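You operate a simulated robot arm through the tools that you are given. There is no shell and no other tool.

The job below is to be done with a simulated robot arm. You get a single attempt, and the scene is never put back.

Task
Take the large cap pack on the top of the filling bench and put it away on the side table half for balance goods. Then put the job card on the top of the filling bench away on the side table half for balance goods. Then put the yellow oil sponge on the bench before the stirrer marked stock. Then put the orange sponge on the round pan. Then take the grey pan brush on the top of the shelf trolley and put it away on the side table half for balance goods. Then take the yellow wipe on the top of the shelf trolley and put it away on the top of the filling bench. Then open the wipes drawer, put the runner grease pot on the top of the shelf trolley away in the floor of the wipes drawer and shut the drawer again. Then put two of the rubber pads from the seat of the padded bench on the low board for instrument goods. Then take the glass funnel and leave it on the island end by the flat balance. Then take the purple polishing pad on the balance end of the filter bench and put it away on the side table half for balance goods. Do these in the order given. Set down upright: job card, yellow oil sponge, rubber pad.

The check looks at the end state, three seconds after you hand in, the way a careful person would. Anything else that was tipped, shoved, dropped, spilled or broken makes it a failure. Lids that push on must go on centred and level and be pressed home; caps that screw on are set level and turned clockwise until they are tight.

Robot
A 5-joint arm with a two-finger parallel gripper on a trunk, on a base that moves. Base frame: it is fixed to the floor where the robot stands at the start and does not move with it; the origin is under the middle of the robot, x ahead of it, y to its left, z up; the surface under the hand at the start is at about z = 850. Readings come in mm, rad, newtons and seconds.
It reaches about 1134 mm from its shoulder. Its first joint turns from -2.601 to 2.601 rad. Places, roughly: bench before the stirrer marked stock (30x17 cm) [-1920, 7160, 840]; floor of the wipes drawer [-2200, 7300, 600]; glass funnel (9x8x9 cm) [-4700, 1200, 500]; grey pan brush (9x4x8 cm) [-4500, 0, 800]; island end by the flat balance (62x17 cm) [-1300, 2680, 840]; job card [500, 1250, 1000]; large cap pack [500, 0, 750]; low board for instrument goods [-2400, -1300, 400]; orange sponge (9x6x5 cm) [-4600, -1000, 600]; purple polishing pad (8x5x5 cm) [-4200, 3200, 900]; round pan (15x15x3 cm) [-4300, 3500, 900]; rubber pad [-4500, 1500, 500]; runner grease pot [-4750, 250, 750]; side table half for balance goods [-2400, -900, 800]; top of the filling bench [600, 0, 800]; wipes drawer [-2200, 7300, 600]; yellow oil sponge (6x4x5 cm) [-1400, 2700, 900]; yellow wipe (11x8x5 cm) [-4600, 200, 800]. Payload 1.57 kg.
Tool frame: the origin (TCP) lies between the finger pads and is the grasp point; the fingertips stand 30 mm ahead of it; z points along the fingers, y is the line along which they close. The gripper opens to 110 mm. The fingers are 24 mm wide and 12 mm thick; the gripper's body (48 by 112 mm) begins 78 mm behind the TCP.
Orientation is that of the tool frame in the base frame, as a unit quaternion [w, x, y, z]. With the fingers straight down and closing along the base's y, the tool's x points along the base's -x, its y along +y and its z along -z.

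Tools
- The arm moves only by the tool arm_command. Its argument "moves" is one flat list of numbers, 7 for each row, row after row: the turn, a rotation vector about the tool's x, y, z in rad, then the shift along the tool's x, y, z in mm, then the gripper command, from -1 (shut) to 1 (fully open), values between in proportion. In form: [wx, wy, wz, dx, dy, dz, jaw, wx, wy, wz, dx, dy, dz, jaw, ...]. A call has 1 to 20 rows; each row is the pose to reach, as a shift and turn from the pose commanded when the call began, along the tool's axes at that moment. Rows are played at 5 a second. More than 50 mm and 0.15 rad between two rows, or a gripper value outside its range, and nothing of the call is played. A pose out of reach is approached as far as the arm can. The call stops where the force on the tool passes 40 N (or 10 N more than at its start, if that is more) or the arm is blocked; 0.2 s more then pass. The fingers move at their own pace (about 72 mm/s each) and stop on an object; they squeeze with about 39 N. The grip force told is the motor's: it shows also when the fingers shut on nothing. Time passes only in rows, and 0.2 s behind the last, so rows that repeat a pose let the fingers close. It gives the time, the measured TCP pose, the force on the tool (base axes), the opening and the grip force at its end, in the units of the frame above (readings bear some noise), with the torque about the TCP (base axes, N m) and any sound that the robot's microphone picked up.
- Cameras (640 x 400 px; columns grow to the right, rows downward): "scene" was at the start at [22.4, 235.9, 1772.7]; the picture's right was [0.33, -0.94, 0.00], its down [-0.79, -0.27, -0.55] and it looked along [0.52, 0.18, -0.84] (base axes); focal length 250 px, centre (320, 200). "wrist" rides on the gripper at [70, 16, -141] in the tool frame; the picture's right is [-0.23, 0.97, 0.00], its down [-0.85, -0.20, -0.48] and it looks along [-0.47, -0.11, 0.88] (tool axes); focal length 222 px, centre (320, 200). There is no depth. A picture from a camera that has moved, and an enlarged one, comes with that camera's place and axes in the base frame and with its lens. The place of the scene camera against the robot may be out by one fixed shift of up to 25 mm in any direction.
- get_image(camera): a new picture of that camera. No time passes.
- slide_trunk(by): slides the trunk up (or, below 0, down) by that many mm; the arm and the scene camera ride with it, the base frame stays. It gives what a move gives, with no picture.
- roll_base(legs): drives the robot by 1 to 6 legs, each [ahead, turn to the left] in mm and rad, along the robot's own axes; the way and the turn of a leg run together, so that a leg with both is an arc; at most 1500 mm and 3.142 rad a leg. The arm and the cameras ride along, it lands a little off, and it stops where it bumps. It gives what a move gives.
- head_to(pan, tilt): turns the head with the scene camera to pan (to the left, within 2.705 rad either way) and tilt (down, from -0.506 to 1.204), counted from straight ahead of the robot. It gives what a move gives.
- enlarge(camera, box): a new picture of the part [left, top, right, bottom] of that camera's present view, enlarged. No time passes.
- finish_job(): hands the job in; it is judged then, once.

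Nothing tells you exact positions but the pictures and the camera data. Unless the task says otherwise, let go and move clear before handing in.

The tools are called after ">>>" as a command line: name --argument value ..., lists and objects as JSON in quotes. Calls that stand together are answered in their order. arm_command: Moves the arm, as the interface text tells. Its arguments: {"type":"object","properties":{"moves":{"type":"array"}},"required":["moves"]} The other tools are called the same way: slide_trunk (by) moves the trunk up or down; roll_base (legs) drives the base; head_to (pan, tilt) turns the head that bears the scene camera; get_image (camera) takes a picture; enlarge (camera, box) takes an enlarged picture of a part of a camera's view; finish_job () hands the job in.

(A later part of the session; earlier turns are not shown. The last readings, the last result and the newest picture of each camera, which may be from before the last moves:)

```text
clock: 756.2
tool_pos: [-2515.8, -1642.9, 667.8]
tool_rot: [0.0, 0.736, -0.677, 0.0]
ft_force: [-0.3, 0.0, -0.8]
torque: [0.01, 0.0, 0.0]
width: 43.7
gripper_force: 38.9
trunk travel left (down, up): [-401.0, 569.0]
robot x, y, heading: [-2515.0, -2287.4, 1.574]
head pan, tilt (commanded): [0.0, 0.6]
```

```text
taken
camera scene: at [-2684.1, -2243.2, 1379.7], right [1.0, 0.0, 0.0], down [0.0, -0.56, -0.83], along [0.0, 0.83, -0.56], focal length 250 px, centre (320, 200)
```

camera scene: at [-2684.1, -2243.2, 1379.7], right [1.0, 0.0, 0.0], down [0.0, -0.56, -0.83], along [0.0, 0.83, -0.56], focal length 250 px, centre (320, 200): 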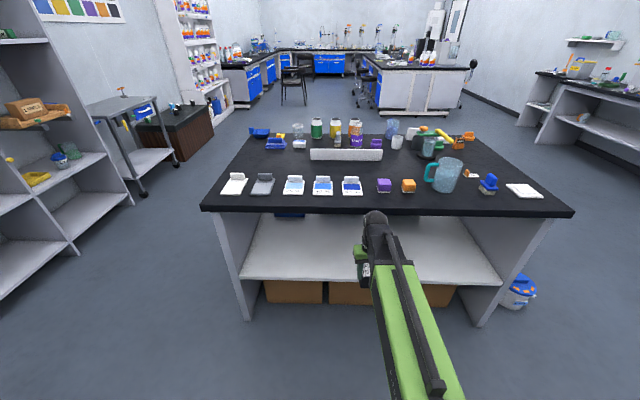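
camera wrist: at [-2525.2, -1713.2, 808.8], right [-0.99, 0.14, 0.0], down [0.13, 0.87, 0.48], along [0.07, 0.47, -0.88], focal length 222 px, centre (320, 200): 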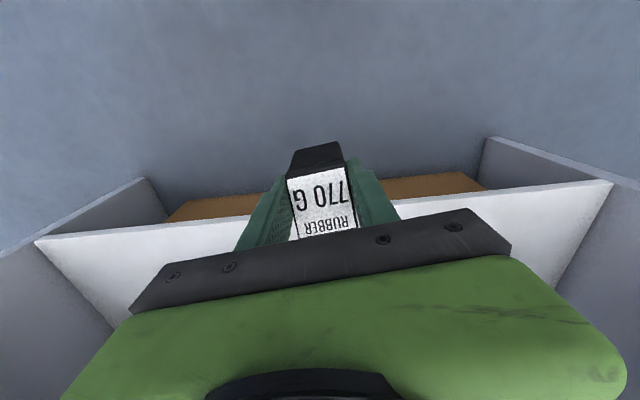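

>>> slide_trunk --by -150

>>> get_image --camera "wrist"

>>> head_to --pan 0.0 --tilt 0.4

>>> get_image --camera "scene"

```text
clock: 758.0
tool_pos: [-2515.5, -1643.4, 517.9]
tool_rot: [0.0, 0.736, -0.677, -0.001]
ft_force: [-0.3, 0.4, -0.9]
torque: [-0.03, -0.01, -0.02]
width: 43.5
gripper_force: 38.9
trunk travel left (down, up): [-251.0, 719.0]
robot x, y, heading: [-2513.5, -2287.5, 1.573]
head pan, tilt (commanded): [0.0, 0.6]
```

```text
taken
camera wrist: at [-2525.2, -1713.1, 658.8], right [-0.99, 0.14, 0.0], down [0.13, 0.87, 0.48], along [0.07, 0.47, -0.88], focal length 222 px, centre (320, 200)
```

wrist: 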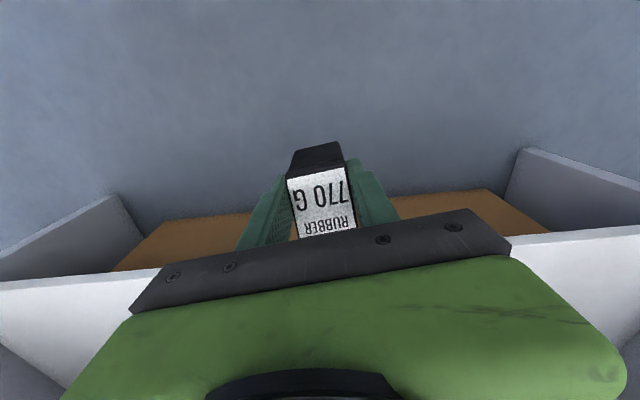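

```text
clock: 758.7
tool_pos: [-2513.6, -1643.0, 518.0]
tool_rot: [-0.001, 0.736, -0.677, -0.001]
ft_force: [-0.7, 0.1, -1.2]
torque: [-0.01, -0.02, 0.04]
width: 43.7
gripper_force: 39.3
trunk travel left (down, up): [-251.0, 719.0]
robot x, y, heading: [-2513.9, -2284.8, 1.577]
head pan, tilt (commanded): [0.0, 0.4]
```

```text
taken
camera scene: at [-2684.1, -2239.0, 1247.8], right [1.0, 0.0, 0.0], down [0.0, -0.39, -0.92], along [0.0, 0.92, -0.39], focal length 250 px, centre (320, 200)
```

scene: 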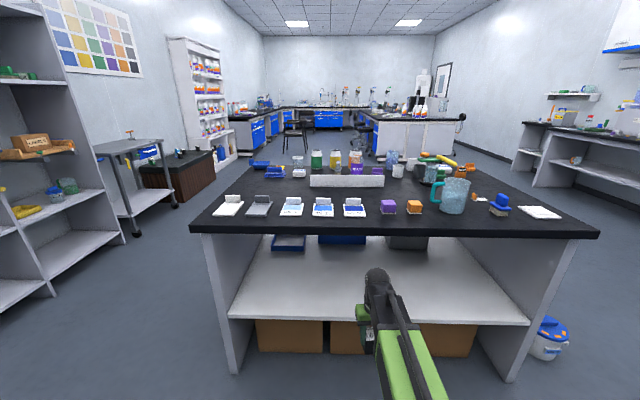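

The low board's top is at z≈355 with its front edge at y≈-1431. I lower the pad to just above that level and move in under the table top.

>>> slide_trunk --by -84

>>> roll_base --legs '[[180, 0]]'

>>> get_image --camera "scene"

>>> get_image --camera "wrist"

```text
clock: 759.9
tool_pos: [-2516.2, -1642.3, 433.6]
tool_rot: [0.0, 0.736, -0.677, 0.0]
ft_force: [0.2, 1.1, -1.6]
torque: [0.0, -0.01, -0.01]
width: 43.7
gripper_force: 39.4
trunk travel left (down, up): [-167.0, 803.0]
robot x, y, heading: [-2517.1, -2287.3, 1.57]
head pan, tilt (commanded): [0.0, 0.4]
```

```text
clock: 761.4
tool_pos: [-2516.6, -1487.1, 434.5]
tool_rot: [0.006, 0.736, -0.677, 0.007]
ft_force: [-1.1, -2.3, -1.9]
torque: [-0.06, 0.02, -0.03]
width: 44.4
gripper_force: 38.8
trunk travel left (down, up): [-167.0, 803.0]
robot x, y, heading: [-2510.8, -2130.7, 1.573]
head pan, tilt (commanded): [0.0, 0.4]
stopped in leg 1: the force on the tool passed its limit at 52 N (the readings are from after the stop); the commanded pose is now the measured one
```

```text
taken
camera scene: at [-2684.8, -2077.1, 1163.9], right [1.0, 0.0, 0.0], down [0.0, -0.39, -0.92], along [0.0, 0.92, -0.39], focal length 250 px, centre (320, 200)
```

scene: 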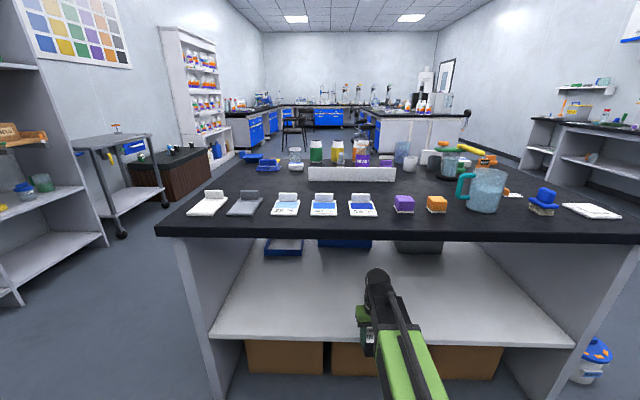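

```text
taken
camera wrist: at [-2526.0, -1554.6, 576.1], right [-0.99, 0.15, 0.0], down [0.13, 0.88, 0.46], along [0.07, 0.46, -0.89], focal length 222 px, centre (320, 200)
```

wrist: 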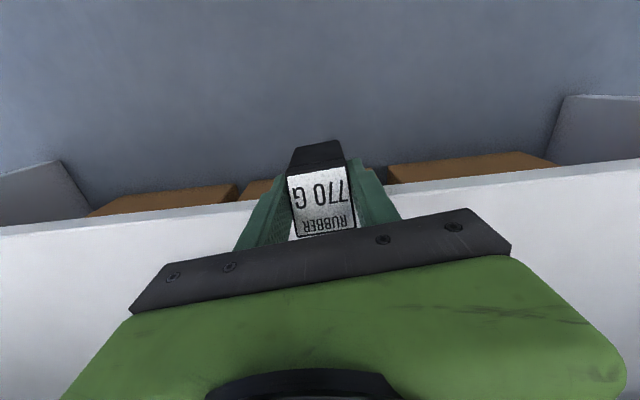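

The pad touched the board's front edge: the board is higher than I measured (z≈405). I back off, level the tool, raise, and check the pad in the grip.

>>> roll_base --legs '[[-90, 0]]'

>>> arm_command --moves '[0, -0.0186, 0, 0, 0, 0, -1, 0, -0.0186, 0, 0, 0, 0, -1]'

>>> slide_trunk --by 32

>>> get_image --camera "wrist"

>>> enlarge --camera "scene" --box '[320, 240, 440, 400]'

```text
clock: 762.5
tool_pos: [-2515.1, -1576.4, 434.1]
tool_rot: [0.008, 0.736, -0.677, 0.007]
ft_force: [-0.1, -0.3, -0.3]
torque: [-0.01, -0.02, -0.01]
width: 44.1
gripper_force: 38.8
trunk travel left (down, up): [-167.0, 803.0]
robot x, y, heading: [-2516.6, -2213.1, 1.58]
head pan, tilt (commanded): [0.0, 0.4]
```

```text
clock: 763.1
tool_pos: [-2514.8, -1575.3, 433.8]
tool_rot: [0.001, 0.736, -0.677, -0.001]
ft_force: [0.5, -0.4, -1.7]
torque: [0.0, -0.01, 0.0]
width: 44.2
gripper_force: 39.0
trunk travel left (down, up): [-167.0, 803.0]
robot x, y, heading: [-2515.0, -2212.0, 1.572]
head pan, tilt (commanded): [0.0, 0.4]
```

```text
clock: 763.9
tool_pos: [-2516.4, -1577.1, 466.2]
tool_rot: [0.001, 0.736, -0.677, -0.001]
ft_force: [0.3, 0.6, -2.5]
torque: [0.0, 0.01, 0.02]
width: 44.1
gripper_force: 38.9
trunk travel left (down, up): [-199.0, 771.0]
robot x, y, heading: [-2517.2, -2214.8, 1.574]
head pan, tilt (commanded): [0.0, 0.4]
```

```text
taken
camera wrist: at [-2525.7, -1646.4, 606.8], right [-0.99, 0.15, 0.0], down [0.13, 0.87, 0.48], along [0.07, 0.47, -0.88], focal length 222 px, centre (320, 200)
```

wrist: 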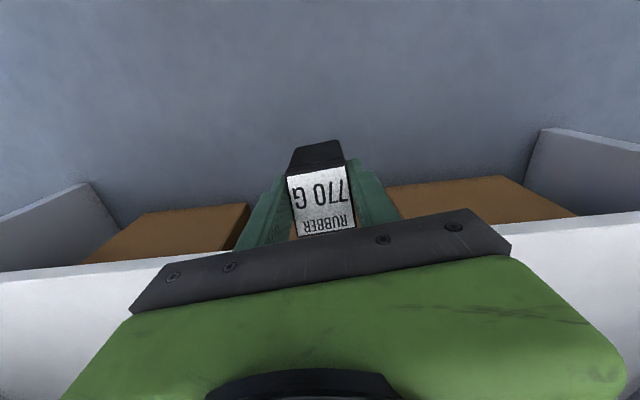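

```text
2.50 times, centred on (380, 320) of scene
camera zoom: at [-2684.4, -2166.7, 1195.9], right [1.0, 0.0, 0.0], down [0.0, -0.39, -0.92], along [0.0, 0.92, -0.39], focal length 625 px, centre (170, -100)
```

zoom: 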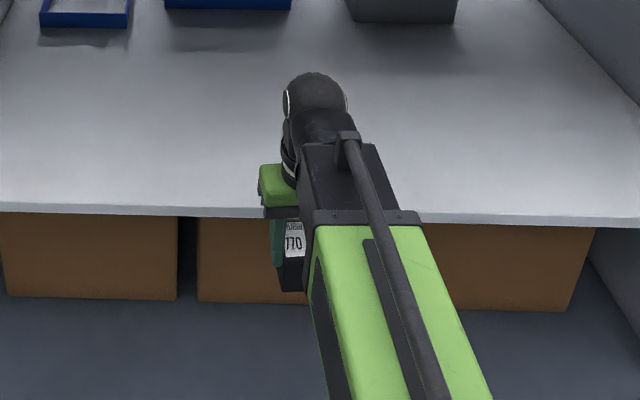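

The pad still sits well in the grip. With 17 mm more height I extend the arm in under the table top.

>>> arm_command --moves '[0, 0, 0, -30, -2.5, 0, -1, 0, 0, 0, -60, -5, 0, -1, 0, 0, 0, -90, -7.5, 0, -1, 0, 0, 0, -125, -10.4, 0, -1, 0, 0, 0, -160, -13.3, 0, -1, 0, 0, 0, -200, -16.7, 0, -1, 0, 0, 0, -240, -20, 0, -1, 0, 0, 0, -240, -20, 0, -1]'

>>> get_image --camera "wrist"

>>> get_image --camera "scene"

```text
clock: 765.7
tool_pos: [-2516.1, -1335.5, 466.3]
tool_rot: [0.0, 0.736, -0.677, -0.002]
ft_force: [-0.7, 2.4, 11.4]
torque: [-0.23, -0.07, 0.01]
width: 43.7
gripper_force: 39.0
trunk travel left (down, up): [-199.0, 771.0]
robot x, y, heading: [-2513.9, -2218.2, 1.579]
head pan, tilt (commanded): [0.0, 0.4]
```

```text
taken
camera wrist: at [-2525.5, -1406.1, 607.5], right [-0.99, 0.15, 0.0], down [0.13, 0.87, 0.48], along [0.07, 0.48, -0.88], focal length 222 px, centre (320, 200)
```

wrist: 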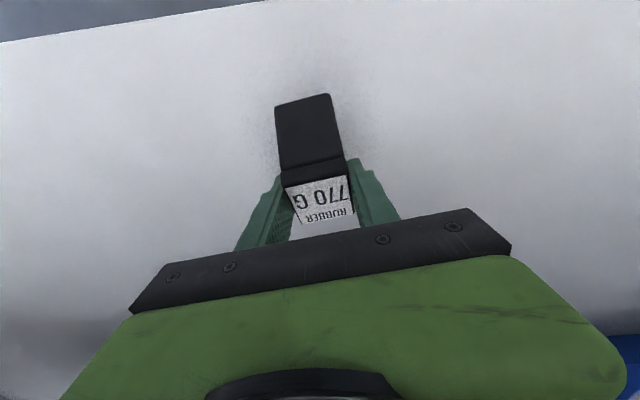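

```text
taken
camera scene: at [-2684.4, -2167.8, 1196.0], right [1.0, 0.0, 0.0], down [0.0, -0.39, -0.92], along [0.0, 0.92, -0.39], focal length 250 px, centre (320, 200)
```

scene: 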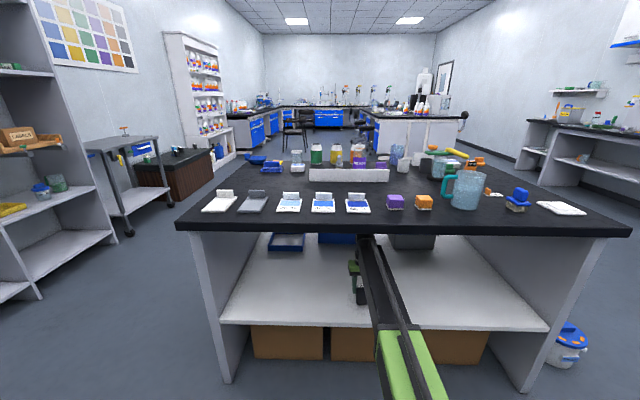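

The pad's bottom caught the board and the pad tilted in the grip (about 0.4 rad, bottom toward me). I zoom in to measure its tilt; pitching the tool forward by the same angle will set it upright.

>>> enlarge --camera "wrist" --box '[230, 70, 410, 250]'

>>> enlarge --camera "scene" --box '[310, 220, 430, 340]'

```text
2.22 times, centred on (320, 160) of wrist
camera zoom: at [-2525.5, -1406.1, 607.5], right [-0.99, 0.15, 0.0], down [0.13, 0.87, 0.48], along [0.07, 0.48, -0.88], focal length 494 px, centre (320, 289)
```

zoom: 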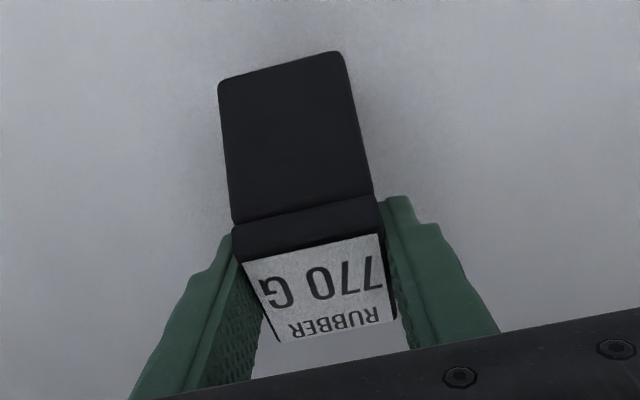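

```text
3.33 times, centred on (370, 280) of scene
camera zoom: at [-2684.4, -2167.8, 1196.0], right [1.0, 0.0, 0.0], down [0.0, -0.39, -0.92], along [0.0, 0.92, -0.39], focal length 834 px, centre (153, -67)
```

zoom: 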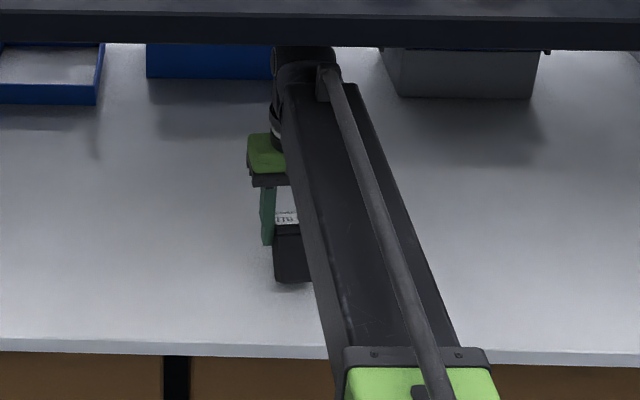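

The pad leans about 0.6 rad in the grip (its front face runs from (57, 414) to (21, 462)). I raise slightly and pitch the tool forward 0.6 rad so that the pad stands upright, drawing back 80 mm meanwhile.

>>> slide_trunk --by 6

>>> arm_command --moves '[0, -0.1, 0, -10.4, 0, -1.2, -1, 0, -0.2, 0, -20.5, 0, -4.7, -1, 0, -0.3, 0, -30.2, 0, -10.6, -1, 0, -0.4, 0, -39.2, 0, -18.7, -1, 0, -0.5, 0, -47.2, 0, -29.1, -1, 0, -0.6, 0, -54.1, 0, -41.5, -1, 0, -0.6, 0, -54.1, 0, -41.5, -1]'

>>> get_image --camera "wrist"

>>> enlarge --camera "scene" --box '[290, 200, 450, 340]'

```text
clock: 766.2
tool_pos: [-2515.4, -1335.5, 472.4]
tool_rot: [0.001, 0.735, -0.678, -0.001]
ft_force: [-0.3, 0.3, -1.9]
torque: [0.0, 0.0, -0.02]
width: 43.7
gripper_force: 39.1
trunk travel left (down, up): [-205.0, 765.0]
robot x, y, heading: [-2515.7, -2218.8, 1.571]
head pan, tilt (commanded): [0.0, 0.4]
```

```text
clock: 767.8
tool_pos: [-2520.2, -1282.3, 514.0]
tool_rot: [-0.198, 0.704, -0.647, -0.218]
ft_force: [0.4, -0.8, -1.4]
torque: [0.03, -0.01, -0.04]
width: 44.0
gripper_force: 39.7
trunk travel left (down, up): [-205.0, 765.0]
robot x, y, heading: [-2515.0, -2216.3, 1.574]
head pan, tilt (commanded): [0.0, 0.4]
```

```text
taken
camera wrist: at [-2525.0, -1419.7, 590.2], right [-0.99, 0.11, 0.13], down [0.16, 0.45, 0.88], along [0.04, 0.89, -0.46], focal length 222 px, centre (320, 200)
```

wrist: 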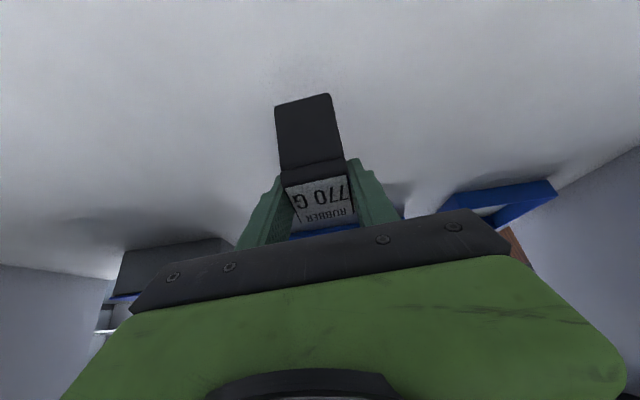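

```text
2.86 times, centred on (370, 270) of scene
camera zoom: at [-2684.4, -2166.6, 1201.9], right [1.0, 0.0, 0.0], down [0.0, -0.39, -0.92], along [0.0, 0.92, -0.39], focal length 714 px, centre (177, 0)
```

zoom: 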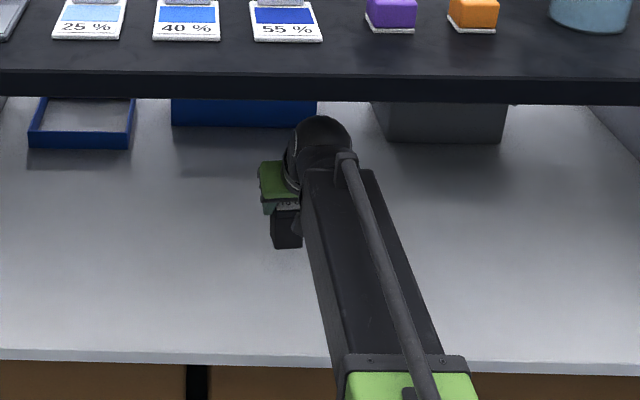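

The pad should be about upright now, 38 mm above the board. I lower stepwise.

>>> slide_trunk --by -25

>>> slide_trunk --by -6

>>> slide_trunk --by -4

```text
clock: 768.5
tool_pos: [-2520.9, -1282.6, 488.0]
tool_rot: [-0.199, 0.703, -0.647, -0.217]
ft_force: [1.0, 0.0, -0.8]
torque: [0.0, 0.01, 0.0]
width: 43.7
gripper_force: 39.4
trunk travel left (down, up): [-180.0, 790.0]
robot x, y, heading: [-2513.3, -2214.4, 1.574]
head pan, tilt (commanded): [0.0, 0.4]
```

```text
clock: 769.1
tool_pos: [-2519.8, -1282.6, 481.8]
tool_rot: [-0.2, 0.703, -0.647, -0.218]
ft_force: [-0.1, 0.3, -0.7]
torque: [0.01, -0.02, 0.01]
width: 43.9
gripper_force: 38.9
trunk travel left (down, up): [-174.0, 796.0]
robot x, y, heading: [-2519.7, -2215.8, 1.571]
head pan, tilt (commanded): [0.0, 0.4]
```

```text
clock: 769.6
tool_pos: [-2520.8, -1281.9, 478.1]
tool_rot: [-0.2, 0.703, -0.647, -0.217]
ft_force: [-1.1, -0.6, -2.2]
torque: [0.0, 0.0, 0.0]
width: 43.6
gripper_force: 38.7
trunk travel left (down, up): [-170.0, 800.0]
robot x, y, heading: [-2516.6, -2215.0, 1.57]
head pan, tilt (commanded): [0.0, 0.4]
```

>>> slide_trunk --by -3

>>> slide_trunk --by -2

>>> slide_trunk --by -2

```text
clock: 770.1
tool_pos: [-2520.3, -1281.2, 474.8]
tool_rot: [-0.199, 0.703, -0.647, -0.217]
ft_force: [0.2, -0.4, -0.8]
torque: [0.02, 0.01, 0.01]
width: 43.7
gripper_force: 38.6
trunk travel left (down, up): [-167.0, 803.0]
robot x, y, heading: [-2512.6, -2214.1, 1.572]
head pan, tilt (commanded): [0.0, 0.4]
```

```text
clock: 770.6
tool_pos: [-2520.1, -1282.1, 473.1]
tool_rot: [-0.199, 0.704, -0.647, -0.217]
ft_force: [0.6, -0.3, -0.4]
torque: [0.03, -0.02, 0.02]
width: 43.5
gripper_force: 39.0
trunk travel left (down, up): [-165.0, 805.0]
robot x, y, heading: [-2514.4, -2215.7, 1.571]
head pan, tilt (commanded): [0.0, 0.4]
```

```text
clock: 771.2
tool_pos: [-2521.0, -1281.8, 471.5]
tool_rot: [-0.2, 0.702, -0.648, -0.217]
ft_force: [-0.6, -0.3, 3.7]
torque: [0.03, 0.12, 0.01]
width: 43.6
gripper_force: 38.5
trunk travel left (down, up): [-163.0, 807.0]
robot x, y, heading: [-2512.7, -2215.7, 1.574]
head pan, tilt (commanded): [0.0, 0.4]
```

Contact begins. I press a little so the pad seats flat.

>>> slide_trunk --by -1.5

>>> enlarge --camera "wrist" --box '[230, 70, 410, 250]'

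```text
clock: 771.7
tool_pos: [-2520.2, -1283.0, 472.2]
tool_rot: [-0.201, 0.702, -0.647, -0.219]
ft_force: [-0.2, 0.5, 16.7]
torque: [0.25, 0.06, -0.01]
width: 43.8
gripper_force: 39.1
trunk travel left (down, up): [-161.0, 809.0]
robot x, y, heading: [-2513.7, -2214.8, 1.578]
head pan, tilt (commanded): [0.0, 0.4]
```

```text
2.22 times, centred on (320, 160) of wrist
camera zoom: at [-2525.0, -1420.2, 548.2], right [-0.99, 0.11, 0.13], down [0.16, 0.45, 0.88], along [0.04, 0.89, -0.46], focal length 494 px, centre (320, 289)
```

zoom: 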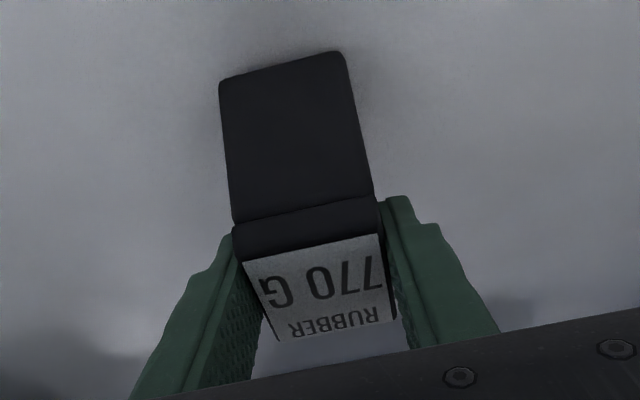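

The base edge looks flush on the board. I release and retract straight back.

>>> slide_trunk --by 0.8

>>> arm_command --moves '[0, 0, 0, 0, 0, 0, 0, 0, 0, 0, 0, 0, 0, 0.2, 0, 0, 0, 0, 0, 0, 0.3, 0, 0, 0, 0, 0, 0, 0.3]'

>>> get_image --camera "wrist"

```text
clock: 772.2
tool_pos: [-2520.9, -1282.3, 471.9]
tool_rot: [-0.199, 0.703, -0.647, -0.218]
ft_force: [0.2, 3.2, 12.0]
torque: [0.42, 0.07, -0.01]
width: 43.7
gripper_force: 38.8
trunk travel left (down, up): [-162.0, 808.0]
robot x, y, heading: [-2514.0, -2212.6, 1.572]
head pan, tilt (commanded): [0.0, 0.4]
```

```text
clock: 773.2
tool_pos: [-2519.8, -1282.8, 471.0]
tool_rot: [-0.199, 0.703, -0.647, -0.217]
ft_force: [0.0, 0.2, -0.5]
torque: [0.04, -0.07, 0.04]
width: 71.7
gripper_force: 0.1
trunk travel left (down, up): [-162.0, 808.0]
robot x, y, heading: [-2514.8, -2212.8, 1.569]
head pan, tilt (commanded): [0.0, 0.4]
```

```text
taken
camera wrist: at [-2525.0, -1419.8, 547.6], right [-0.99, 0.11, 0.13], down [0.16, 0.45, 0.88], along [0.04, 0.89, -0.46], focal length 222 px, centre (320, 200)
```

wrist: 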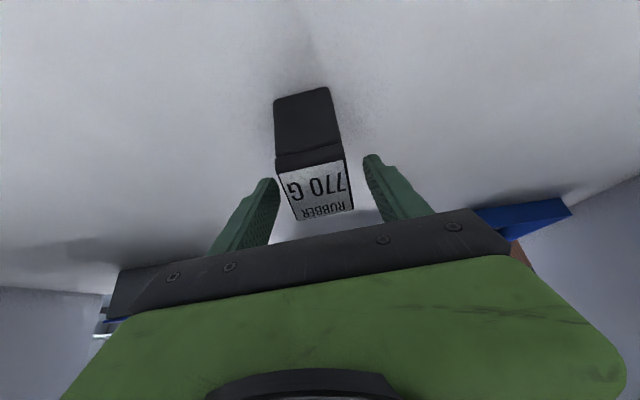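

The pad settled upright on its base. I withdraw horizontally.

>>> arm_command --moves '[0, 0, 0, 20.6, 0, -14.1, 0.3, 0, 0, 0, 41.3, 0, -28.3, 0.3, 0, 0, 0, 66, 0, -45.2, 0.3, 0, 0, 0, 99, 0, -67.8, 0.3, 0, 0, 0, 132, 0, -90.4, 0.3, 0, 0, 0, 165, 0, -113, 0.3, 0, 0, 0, 165, 0, -113, 0.3]'

>>> get_image --camera "wrist"

>>> enlarge --camera "scene" --box '[290, 200, 450, 340]'

```text
clock: 774.8
tool_pos: [-2504.5, -1480.5, 472.2]
tool_rot: [-0.2, 0.703, -0.647, -0.217]
ft_force: [-0.4, 0.0, 0.6]
torque: [0.02, 0.02, -0.01]
width: 71.8
gripper_force: 0.1
trunk travel left (down, up): [-162.0, 808.0]
robot x, y, heading: [-2515.5, -2215.1, 1.575]
head pan, tilt (commanded): [0.0, 0.4]
```

```text
taken
camera wrist: at [-2508.9, -1618.9, 547.6], right [-0.99, 0.11, 0.13], down [0.16, 0.45, 0.88], along [0.04, 0.89, -0.46], focal length 222 px, centre (320, 200)
```

wrist: 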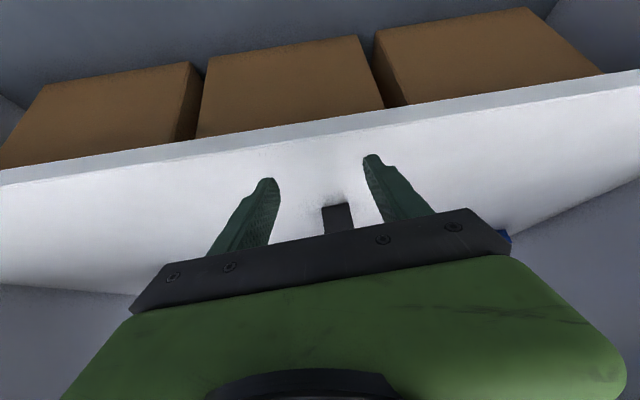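

```text
2.86 times, centred on (370, 270) of scene
camera zoom: at [-2684.4, -2166.8, 1159.2], right [1.0, 0.0, 0.0], down [0.0, -0.39, -0.92], along [0.0, 0.92, -0.39], focal length 714 px, centre (177, 0)
```

zoom: 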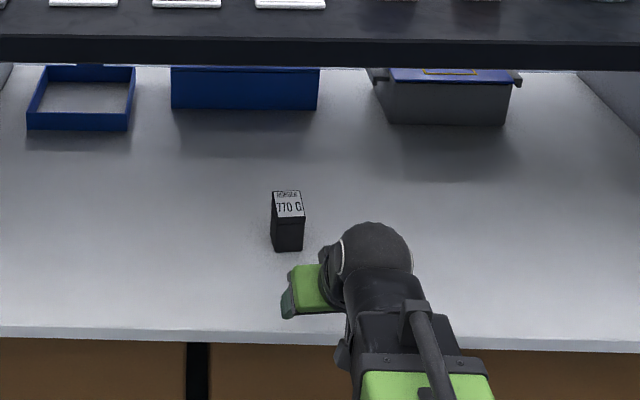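

The first rubber pad stands upright on the low board. I pitch the tool back, raise, and go for the second pad.

>>> arm_command --moves '[0, 0.1, 0, 23.7, 0, -1.2, 0.3, 0, 0.2, 0, 47.2, 0, -4.7, 0.3, 0, 0.3, 0, 70.2, 0, -10.6, 0.3, 0, 0.4, 0, 92.5, 0, -18.7, 0.3, 0, 0.5, 0, 113.9, 0, -29.1, 0.3, 0, 0.6, 0, 134.1, 0, -41.5, 0.3, 0, 0.6, 0, 134.1, 0, -41.5, 0.3]'

>>> slide_trunk --by 400

>>> roll_base --legs '[[-120, 0]]'

>>> slide_trunk --by 200

```text
clock: 776.4
tool_pos: [-2492.8, -1616.8, 428.9]
tool_rot: [0.001, 0.736, -0.677, 0.0]
ft_force: [0.8, -0.1, -0.2]
torque: [-0.01, -0.01, 0.03]
width: 71.3
gripper_force: 0.0
trunk travel left (down, up): [-162.0, 808.0]
robot x, y, heading: [-2516.3, -2215.1, 1.577]
head pan, tilt (commanded): [0.0, 0.4]
```

```text
clock: 780.2
tool_pos: [-2494.0, -1616.3, 829.1]
tool_rot: [0.001, 0.735, -0.678, 0.0]
ft_force: [0.1, -0.4, -0.2]
torque: [0.0, 0.01, 0.01]
width: 71.3
gripper_force: 0.2
trunk travel left (down, up): [-562.0, 408.0]
robot x, y, heading: [-2515.7, -2213.7, 1.574]
head pan, tilt (commanded): [0.0, 0.4]
```

```text
clock: 781.5
tool_pos: [-2493.0, -1739.6, 829.3]
tool_rot: [0.001, 0.736, -0.677, 0.0]
ft_force: [-0.5, 0.7, -0.2]
torque: [-0.01, -0.01, 0.01]
width: 71.7
gripper_force: 0.0
trunk travel left (down, up): [-562.0, 408.0]
robot x, y, heading: [-2518.3, -2338.7, 1.581]
head pan, tilt (commanded): [0.0, 0.4]
```

```text
clock: 783.6
tool_pos: [-2494.0, -1740.2, 1029.9]
tool_rot: [0.0, 0.736, -0.677, 0.001]
ft_force: [-0.1, 0.7, 0.3]
torque: [0.02, 0.0, -0.04]
width: 71.4
gripper_force: 0.0
trunk travel left (down, up): [-762.0, 208.0]
robot x, y, heading: [-2511.9, -2336.1, 1.578]
head pan, tilt (commanded): [0.0, 0.4]
```

>>> roll_base --legs '[[0, 1.571], [1290, 0], [0, -1.571], [1300, 0]]'

>>> roll_base --legs '[[1500, 0], [620, 0]]'

```text
clock: 803.8
tool_pos: [-3817.7, -431.0, 1029.1]
tool_rot: [0.001, 0.744, -0.668, -0.001]
ft_force: [-0.4, 0.6, -0.5]
torque: [0.0, -0.01, -0.03]
width: 71.6
gripper_force: 0.0
trunk travel left (down, up): [-762.0, 208.0]
robot x, y, heading: [-3819.6, -1029.1, 1.597]
head pan, tilt (commanded): [0.0, 0.4]
```

```text
clock: 814.4
tool_pos: [-3856.4, 1707.3, 1029.0]
tool_rot: [0.001, 0.742, -0.67, 0.0]
ft_force: [0.8, -0.3, 0.3]
torque: [-0.02, 0.01, -0.01]
width: 71.3
gripper_force: 0.0
trunk travel left (down, up): [-762.0, 208.0]
robot x, y, heading: [-3867.1, 1108.6, 1.592]
head pan, tilt (commanded): [0.0, 0.4]
```

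>>> roll_base --legs '[[0, 1.55]]'

>>> get_image --camera "wrist"

```text
clock: 818.5
tool_pos: [-4463.5, 1143.6, 1030.1]
tool_rot: [0.001, 1.0, 0.031, 0.0]
ft_force: [0.8, 0.9, 0.5]
torque: [-0.07, 0.04, -0.03]
width: 71.4
gripper_force: 0.0
trunk travel left (down, up): [-762.0, 208.0]
robot x, y, heading: [-3867.3, 1074.4, 3.12]
head pan, tilt (commanded): [0.0, 0.4]
```

```text
taken
camera wrist: at [-4391.8, 1132.1, 1170.7], right [-0.17, -0.99, 0.0], down [-0.87, 0.15, 0.48], along [-0.47, 0.08, -0.88], focal length 222 px, centre (320, 200)
```

wrist: 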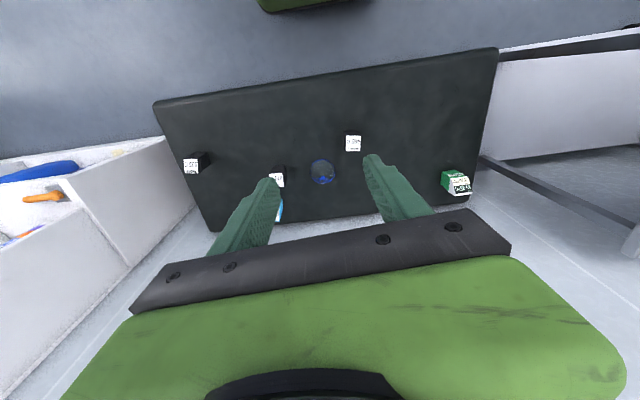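

>>> arm_command --moves '[0, 0, 0, -36, 23, 0, 0.3, 0, 0, 0, -72, 46, 0, 0.3, 0, 0, 0, -105, 69, 0, 0.3, 0, 0, 0, -105, 69, 0, 0.3]'

>>> slide_trunk --by -330

>>> get_image --camera "wrist"

>>> enlarge --camera "wrist" --box '[220, 60, 440, 220]'

```text
clock: 819.5
tool_pos: [-4561.5, 1064.6, 1029.5]
tool_rot: [0.001, 1.0, 0.031, 0.0]
ft_force: [0.7, 0.4, -0.1]
torque: [0.0, -0.02, 0.0]
width: 71.6
gripper_force: 0.1
trunk travel left (down, up): [-762.0, 208.0]
robot x, y, heading: [-3865.4, 1068.9, 3.12]
head pan, tilt (commanded): [0.0, 0.4]
```

```text
clock: 822.8
tool_pos: [-4564.1, 1062.7, 698.5]
tool_rot: [0.0, 1.0, 0.031, 0.001]
ft_force: [0.9, 0.8, -0.7]
torque: [-0.03, 0.03, 0.01]
width: 71.8
gripper_force: 0.1
trunk travel left (down, up): [-432.0, 538.0]
robot x, y, heading: [-3865.3, 1067.2, 3.114]
head pan, tilt (commanded): [0.0, 0.4]
```

```text
taken
camera wrist: at [-4492.5, 1053.5, 840.2], right [-0.17, -0.99, 0.0], down [-0.87, 0.15, 0.48], along [-0.47, 0.08, -0.88], focal length 222 px, centre (320, 200)
```

wrist: 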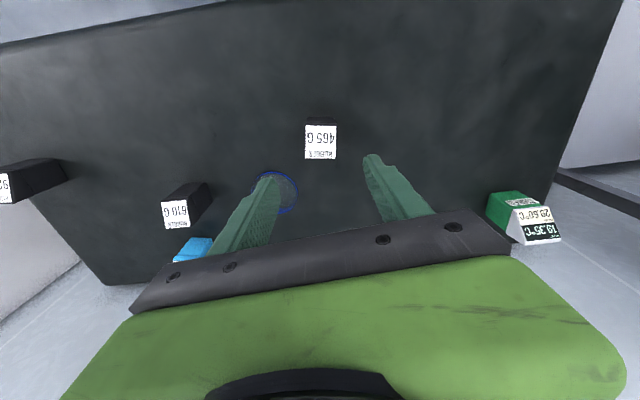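

```text
2.50 times, centred on (330, 140) of wrist
camera zoom: at [-4492.5, 1053.5, 840.2], right [-0.17, -0.99, 0.0], down [-0.87, 0.15, 0.48], along [-0.47, 0.08, -0.88], focal length 555 px, centre (295, 350)
```

zoom: 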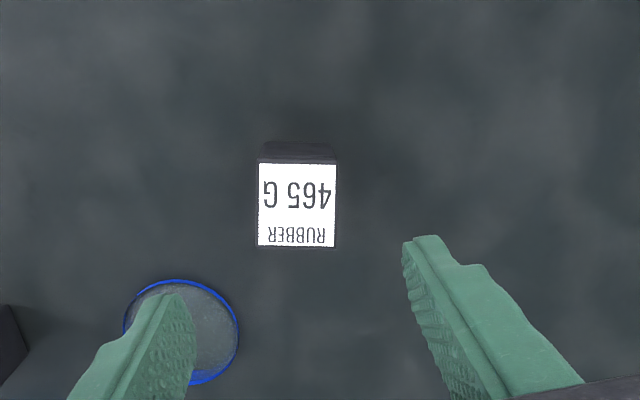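

The 465 g pad is right below, turned about 0.235 rad. I turn the fingers with it, lower further down on it this time, and grip.

>>> arm_command --moves '[0, 0, 0.12, 0, 0, 0, 0.3, 0, 0, 0.235, 0, 0, 0, 0.3, 0, 0, 0.235, 0, 0, 0, 0.3]'

>>> slide_trunk --by -110

>>> enlarge --camera "wrist" --box '[200, 80, 440, 240]'

```text
clock: 823.6
tool_pos: [-4563.3, 1065.3, 698.6]
tool_rot: [0.001, 0.996, -0.085, 0.001]
ft_force: [0.8, -0.1, 0.1]
torque: [0.03, 0.03, 0.0]
width: 71.5
gripper_force: 0.1
trunk travel left (down, up): [-432.0, 538.0]
robot x, y, heading: [-3867.2, 1071.3, 3.121]
head pan, tilt (commanded): [0.0, 0.4]
```

```text
clock: 825.0
tool_pos: [-4563.0, 1063.6, 589.7]
tool_rot: [0.001, 0.996, -0.086, 0.001]
ft_force: [0.2, 1.0, 0.2]
torque: [0.01, 0.0, -0.01]
width: 71.6
gripper_force: 0.0
trunk travel left (down, up): [-322.0, 648.0]
robot x, y, heading: [-3862.8, 1068.8, 3.122]
head pan, tilt (commanded): [0.0, 0.4]
```

```text
2.50 times, centred on (320, 160) of wrist
camera zoom: at [-4497.2, 1037.4, 730.2], right [-0.39, -0.92, 0.0], down [-0.81, 0.34, 0.48], along [-0.44, 0.19, -0.88], focal length 555 px, centre (320, 300)
```

zoom: 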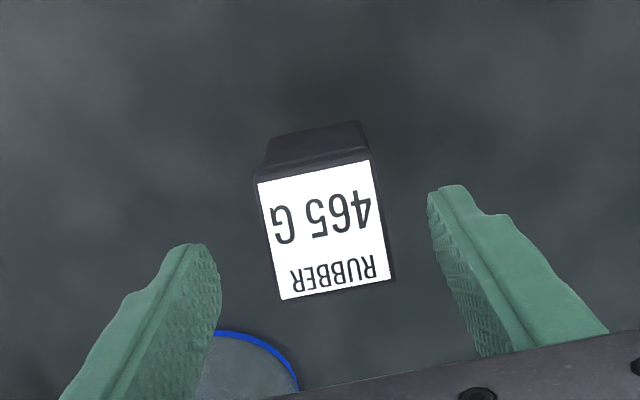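

>>> slide_trunk --by -70

>>> slide_trunk --by -6

>>> arm_command --moves '[0, 0, 0, 0, 0, 0, 0, 0, 0, 0, 0, 0, 0, -1, 0, 0, 0, 0, 0, 0, -1, 0, 0, 0, 0, 0, 0, -1, 0, 0, 0, 0, 0, 0, -1]'

>>> slide_trunk --by 80

>>> get_image --camera "wrist"

```text
clock: 826.1
tool_pos: [-4563.9, 1064.7, 520.5]
tool_rot: [0.002, 0.996, -0.086, 0.0]
ft_force: [-0.5, 0.4, -0.3]
torque: [0.0, -0.01, -0.04]
width: 71.5
gripper_force: 0.1
trunk travel left (down, up): [-252.0, 718.0]
robot x, y, heading: [-3865.4, 1068.0, 3.117]
head pan, tilt (commanded): [0.0, 0.4]
```

```text
clock: 826.6
tool_pos: [-4563.5, 1064.6, 512.2]
tool_rot: [0.001, 0.996, -0.086, 0.0]
ft_force: [0.1, 0.5, -0.5]
torque: [0.01, -0.01, -0.03]
width: 71.5
gripper_force: 0.0
trunk travel left (down, up): [-246.0, 724.0]
robot x, y, heading: [-3866.2, 1069.2, 3.122]
head pan, tilt (commanded): [0.0, 0.4]
```

```text
clock: 827.8
tool_pos: [-4564.4, 1063.8, 513.9]
tool_rot: [0.001, 0.996, -0.086, 0.0]
ft_force: [0.6, 0.2, 0.6]
torque: [-0.01, -0.03, 0.02]
width: 43.8
gripper_force: 38.9
trunk travel left (down, up): [-246.0, 724.0]
robot x, y, heading: [-3869.8, 1069.4, 3.119]
head pan, tilt (commanded): [0.0, 0.4]
```

```text
clock: 829.0
tool_pos: [-4563.5, 1065.2, 592.9]
tool_rot: [0.001, 0.996, -0.087, 0.001]
ft_force: [0.4, -0.7, -1.6]
torque: [-0.01, -0.04, -0.03]
width: 43.7
gripper_force: 38.6
trunk travel left (down, up): [-326.0, 644.0]
robot x, y, heading: [-3863.8, 1069.9, 3.123]
head pan, tilt (commanded): [0.0, 0.4]
```

```text
taken
camera wrist: at [-4497.3, 1037.4, 734.1], right [-0.39, -0.92, 0.0], down [-0.81, 0.34, 0.48], along [-0.44, 0.19, -0.88], focal length 222 px, centre (320, 200)
```

wrist: 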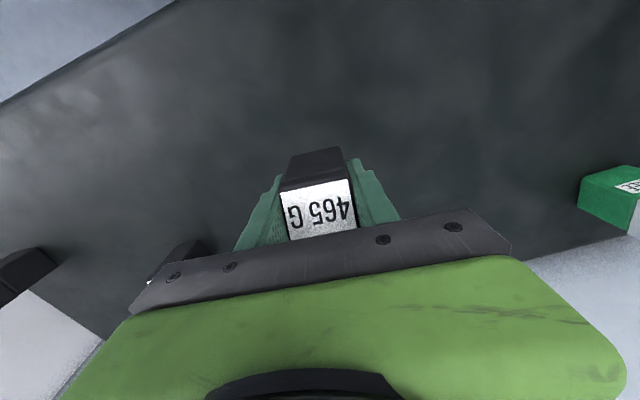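

The second pad is held lower down. I raise, retract, and take the same route to the low board.

>>> slide_trunk --by 400

>>> arm_command --moves '[0, 0, -0.1, 30, 0, 0, -1, 0, 0, -0.2, 60, 0, 0, -1, 0, 0, -0.235, 80, 0, 0, -1, 0, 0, -0.235, 80, 0, 0, -1]'

>>> roll_base --legs '[[-380, 0], [0, 1.44], [1200, 0]]'

```text
clock: 832.8
tool_pos: [-4563.0, 1064.9, 992.4]
tool_rot: [0.002, 0.996, -0.087, 0.0]
ft_force: [-0.2, 0.8, -1.9]
torque: [0.01, 0.0, 0.03]
width: 43.7
gripper_force: 39.2
trunk travel left (down, up): [-726.0, 244.0]
robot x, y, heading: [-3866.8, 1068.1, 3.125]
head pan, tilt (commanded): [0.0, 0.4]
```

```text
clock: 833.8
tool_pos: [-4482.5, 1051.7, 991.9]
tool_rot: [0.0, 0.999, 0.032, 0.0]
ft_force: [-0.6, 0.2, -0.8]
torque: [0.0, -0.02, -0.01]
width: 43.5
gripper_force: 39.1
trunk travel left (down, up): [-726.0, 244.0]
robot x, y, heading: [-3864.4, 1072.2, 3.125]
head pan, tilt (commanded): [0.0, 0.4]
```

```text
clock: 845.4
tool_pos: [-3736.8, -738.9, 992.0]
tool_rot: [0.0, 0.733, 0.68, 0.001]
ft_force: [-0.2, 0.2, -1.1]
torque: [0.01, 0.0, -0.03]
width: 43.8
gripper_force: 39.1
trunk travel left (down, up): [-726.0, 244.0]
robot x, y, heading: [-3669.4, -124.3, -1.729]
head pan, tilt (commanded): [0.0, 0.4]
```

>>> roll_base --legs '[[0, 0.03], [1030, 0], [0, 0.13], [1130, 0]]'

>>> roll_base --legs '[[0, 1.571], [1430, 0], [0, 1.571]]'

>>> get_image --camera "scene"

```text
clock: 857.1
tool_pos: [-3709.3, -2895.0, 992.3]
tool_rot: [0.0, 0.662, 0.75, 0.002]
ft_force: [-0.4, 0.5, -1.4]
torque: [0.04, 0.0, 0.01]
width: 43.7
gripper_force: 39.1
trunk travel left (down, up): [-726.0, 244.0]
robot x, y, heading: [-3761.9, -2275.4, -1.526]
head pan, tilt (commanded): [0.0, 0.4]
```

```text
clock: 871.8
tool_pos: [-2389.4, -1598.1, 992.4]
tool_rot: [0.0, 0.731, -0.682, 0.001]
ft_force: [-1.4, 0.0, -1.9]
torque: [-0.05, -0.02, -0.02]
width: 43.7
gripper_force: 39.0
trunk travel left (down, up): [-726.0, 244.0]
robot x, y, heading: [-2366.9, -2217.0, 1.561]
head pan, tilt (commanded): [0.0, 0.4]
```

```text
taken
camera scene: at [-2537.5, -2163.3, 1723.0], right [1.0, -0.01, 0.0], down [0.0, -0.39, -0.92], along [0.01, 0.92, -0.39], focal length 250 px, centre (320, 200)
```

scene: 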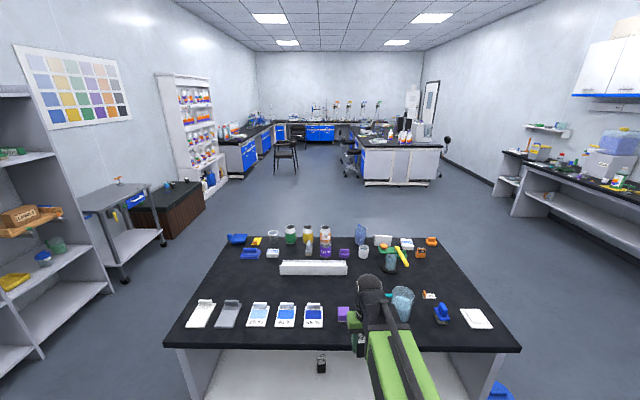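

>>> slide_trunk --by -400

>>> slide_trunk --by -120

>>> get_image --camera "scene"

>>> get_image --camera "wrist"

```text
clock: 875.6
tool_pos: [-2389.1, -1598.2, 594.0]
tool_rot: [0.001, 0.732, -0.682, -0.001]
ft_force: [0.1, 0.0, -1.7]
torque: [-0.03, -0.01, -0.01]
width: 43.3
gripper_force: 39.2
trunk travel left (down, up): [-326.0, 644.0]
robot x, y, heading: [-2364.9, -2216.7, 1.561]
head pan, tilt (commanded): [0.0, 0.4]
```

```text
clock: 877.1
tool_pos: [-2388.7, -1598.9, 473.5]
tool_rot: [0.0, 0.731, -0.682, -0.001]
ft_force: [-1.0, -1.0, -1.6]
torque: [-0.02, 0.0, -0.02]
width: 43.5
gripper_force: 39.0
trunk travel left (down, up): [-206.0, 764.0]
robot x, y, heading: [-2369.0, -2213.9, 1.561]
head pan, tilt (commanded): [0.0, 0.4]
```

```text
taken
camera scene: at [-2535.8, -2163.7, 1203.2], right [1.0, -0.01, 0.0], down [0.0, -0.39, -0.92], along [0.01, 0.92, -0.39], focal length 250 px, centre (320, 200)
```

scene: 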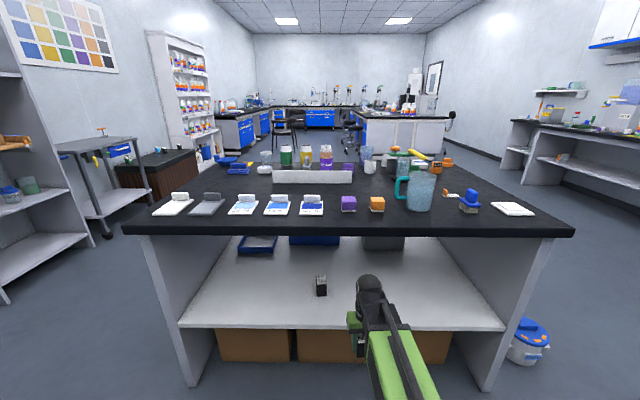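

```text
taken
camera wrist: at [-2399.6, -1667.8, 614.1], right [-0.99, 0.16, 0.0], down [0.14, 0.87, 0.48], along [0.07, 0.47, -0.88], focal length 222 px, centre (320, 200)
```

wrist: 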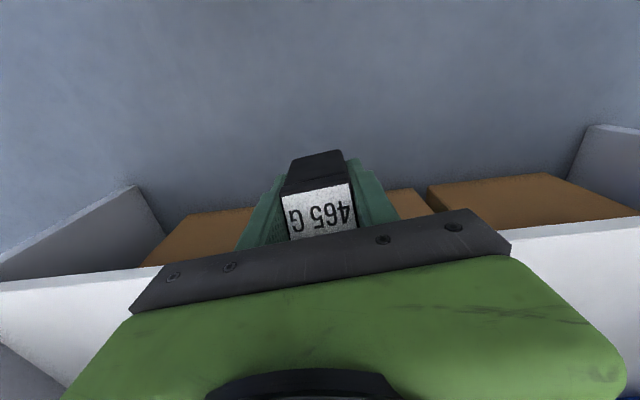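

>>> arm_command --moves '[0, 0, 0, -35, -2.5, 0, -1, 0, 0, 0, -70, -5, 0, -1, 0, 0, 0, -105, -7.4, 0, -1, 0, 0, 0, -140, -9.8, 0, -1, 0, 0, 0, -175, -12.3, 0, -1, 0, 0, 0, -175, -12.3, 0, -1]'

>>> get_image --camera "wrist"

```text
clock: 878.5
tool_pos: [-2387.7, -1421.1, 472.8]
tool_rot: [0.001, 0.732, -0.682, 0.0]
ft_force: [0.4, 0.6, -1.7]
torque: [0.02, 0.0, 0.0]
width: 43.7
gripper_force: 38.9
trunk travel left (down, up): [-206.0, 764.0]
robot x, y, heading: [-2370.1, -2213.5, 1.561]
head pan, tilt (commanded): [0.0, 0.4]
```

```text
taken
camera wrist: at [-2398.5, -1491.1, 614.0], right [-0.99, 0.16, 0.0], down [0.14, 0.87, 0.48], along [0.07, 0.47, -0.88], focal length 222 px, centre (320, 200)
```

wrist: 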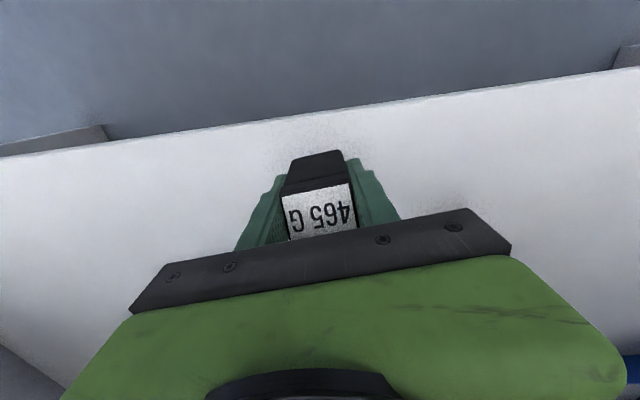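

No contact; the pad is over the board and still upright. I go 90 mm further and lower in steps.

>>> arm_command --moves '[0, 0, 0, -30, -2.1, 0, -1, 0, 0, 0, -60, -4.2, 0, -1, 0, 0, 0, -90, -6.3, 0, -1, 0, 0, 0, -90, -6.3, 0, -1]'

>>> slide_trunk --by -18

>>> slide_trunk --by -4

>>> slide_trunk --by -3

```text
clock: 879.5
tool_pos: [-2390.6, -1330.6, 473.3]
tool_rot: [0.001, 0.731, -0.682, -0.001]
ft_force: [0.1, -1.0, -0.9]
torque: [-0.02, -0.01, 0.02]
width: 43.7
gripper_force: 38.8
trunk travel left (down, up): [-206.0, 764.0]
robot x, y, heading: [-2369.9, -2213.2, 1.56]
head pan, tilt (commanded): [0.0, 0.4]
```

```text
clock: 880.2
tool_pos: [-2389.2, -1330.7, 455.1]
tool_rot: [0.001, 0.731, -0.682, 0.001]
ft_force: [0.2, 1.0, -0.5]
torque: [-0.01, -0.01, -0.03]
width: 43.8
gripper_force: 39.1
trunk travel left (down, up): [-188.0, 782.0]
robot x, y, heading: [-2365.2, -2215.1, 1.563]
head pan, tilt (commanded): [0.0, 0.4]
```

```text
clock: 880.7
tool_pos: [-2389.4, -1331.2, 450.9]
tool_rot: [0.001, 0.731, -0.682, 0.0]
ft_force: [0.4, -0.2, -0.3]
torque: [0.0, 0.03, 0.02]
width: 43.6
gripper_force: 39.0
trunk travel left (down, up): [-184.0, 786.0]
robot x, y, heading: [-2366.7, -2212.5, 1.56]
head pan, tilt (commanded): [0.0, 0.4]
```

```text
clock: 881.2
tool_pos: [-2389.5, -1330.9, 447.4]
tool_rot: [0.001, 0.732, -0.682, 0.0]
ft_force: [0.3, 0.5, -1.1]
torque: [0.0, 0.03, 0.0]
width: 43.6
gripper_force: 38.8
trunk travel left (down, up): [-181.0, 789.0]
robot x, y, heading: [-2366.7, -2216.2, 1.561]
head pan, tilt (commanded): [0.0, 0.4]
```

>>> slide_trunk --by -3

>>> slide_trunk --by -2

>>> slide_trunk --by -1.5

```text
clock: 881.7
tool_pos: [-2387.9, -1331.8, 444.6]
tool_rot: [0.001, 0.731, -0.682, 0.0]
ft_force: [-0.4, 0.3, -1.4]
torque: [-0.02, 0.0, -0.01]
width: 43.7
gripper_force: 38.8
trunk travel left (down, up): [-178.0, 792.0]
robot x, y, heading: [-2370.0, -2215.0, 1.558]
head pan, tilt (commanded): [0.0, 0.4]
```

```text
clock: 882.2
tool_pos: [-2389.1, -1329.4, 443.4]
tool_rot: [0.001, 0.732, -0.681, -0.001]
ft_force: [-0.9, 0.4, -0.4]
torque: [0.0, -0.03, 0.01]
width: 43.8
gripper_force: 39.3
trunk travel left (down, up): [-176.0, 794.0]
robot x, y, heading: [-2366.6, -2218.4, 1.558]
head pan, tilt (commanded): [0.0, 0.4]
```

```text
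clock: 882.8
tool_pos: [-2389.2, -1330.7, 443.3]
tool_rot: [0.0, 0.731, -0.682, -0.001]
ft_force: [-0.3, 4.2, 16.3]
torque: [0.0, -0.14, -0.03]
width: 43.5
gripper_force: 39.2
trunk travel left (down, up): [-175.0, 795.0]
robot x, y, heading: [-2365.0, -2214.0, 1.555]
head pan, tilt (commanded): [0.0, 0.4]
```

Contact exactly as predicted. I release and retract straight back.

>>> slide_trunk --by 0.8

>>> arm_command --moves '[0, 0, 0, 0, 0, 0, 0, 0, 0, 0, 0, 0, 0, 0.2, 0, 0, 0, 0, 0, 0, 0.3, 0, 0, 0, 0, 0, 0, 0.3]'

>>> arm_command --moves '[0, 0, 0, 25, 1.7, 0, 0.3, 0, 0, 0, 50, 3.5, 0, 0.3, 0, 0, 0, 90, 6.3, 0, 0.3, 0, 0, 0, 135, 9.4, 0, 0.3, 0, 0, 0, 180, 12.6, 0, 0.3, 0, 0, 0, 225, 15.7, 0, 0.3, 0, 0, 0, 265, 18.5, 0, 0.3, 0, 0, 0, 265, 18.5, 0, 0.3]'

>>> enlarge --camera "scene" --box '[240, 200, 440, 360]'

```text
clock: 883.3
tool_pos: [-2389.6, -1331.8, 442.7]
tool_rot: [0.001, 0.731, -0.682, -0.001]
ft_force: [0.3, 4.9, 8.3]
torque: [0.14, -0.15, 0.05]
width: 43.8
gripper_force: 39.3
trunk travel left (down, up): [-176.0, 794.0]
robot x, y, heading: [-2369.0, -2213.1, 1.561]
head pan, tilt (commanded): [0.0, 0.4]
```

```text
clock: 884.3
tool_pos: [-2388.9, -1331.0, 442.9]
tool_rot: [0.0, 0.731, -0.682, -0.001]
ft_force: [-0.2, -0.7, -0.3]
torque: [-0.01, -0.01, -0.01]
width: 71.8
gripper_force: 0.0
trunk travel left (down, up): [-176.0, 794.0]
robot x, y, heading: [-2364.8, -2219.4, 1.56]
head pan, tilt (commanded): [0.0, 0.4]
```

```text
clock: 886.1
tool_pos: [-2388.6, -1595.9, 442.2]
tool_rot: [0.001, 0.732, -0.682, 0.0]
ft_force: [0.6, 1.0, -0.3]
torque: [-0.01, 0.05, 0.02]
width: 71.5
gripper_force: 0.0
trunk travel left (down, up): [-176.0, 794.0]
robot x, y, heading: [-2366.6, -2213.8, 1.557]
head pan, tilt (commanded): [0.0, 0.4]
```

```text
2.50 times, centred on (340, 280) of scene
camera zoom: at [-2535.8, -2163.8, 1172.5], right [1.0, -0.01, 0.0], down [0.0, -0.39, -0.92], along [0.01, 0.92, -0.39], focal length 625 px, centre (270, 0)
```

zoom: 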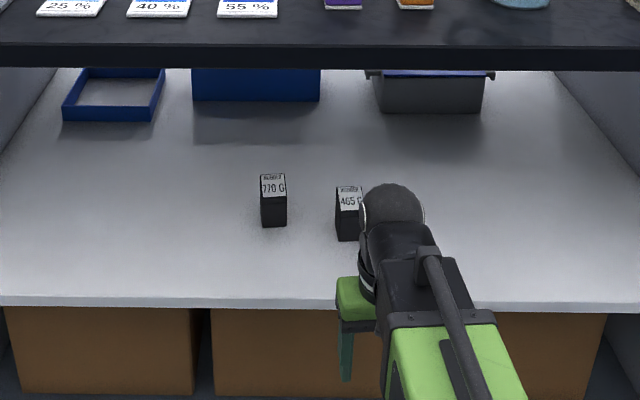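

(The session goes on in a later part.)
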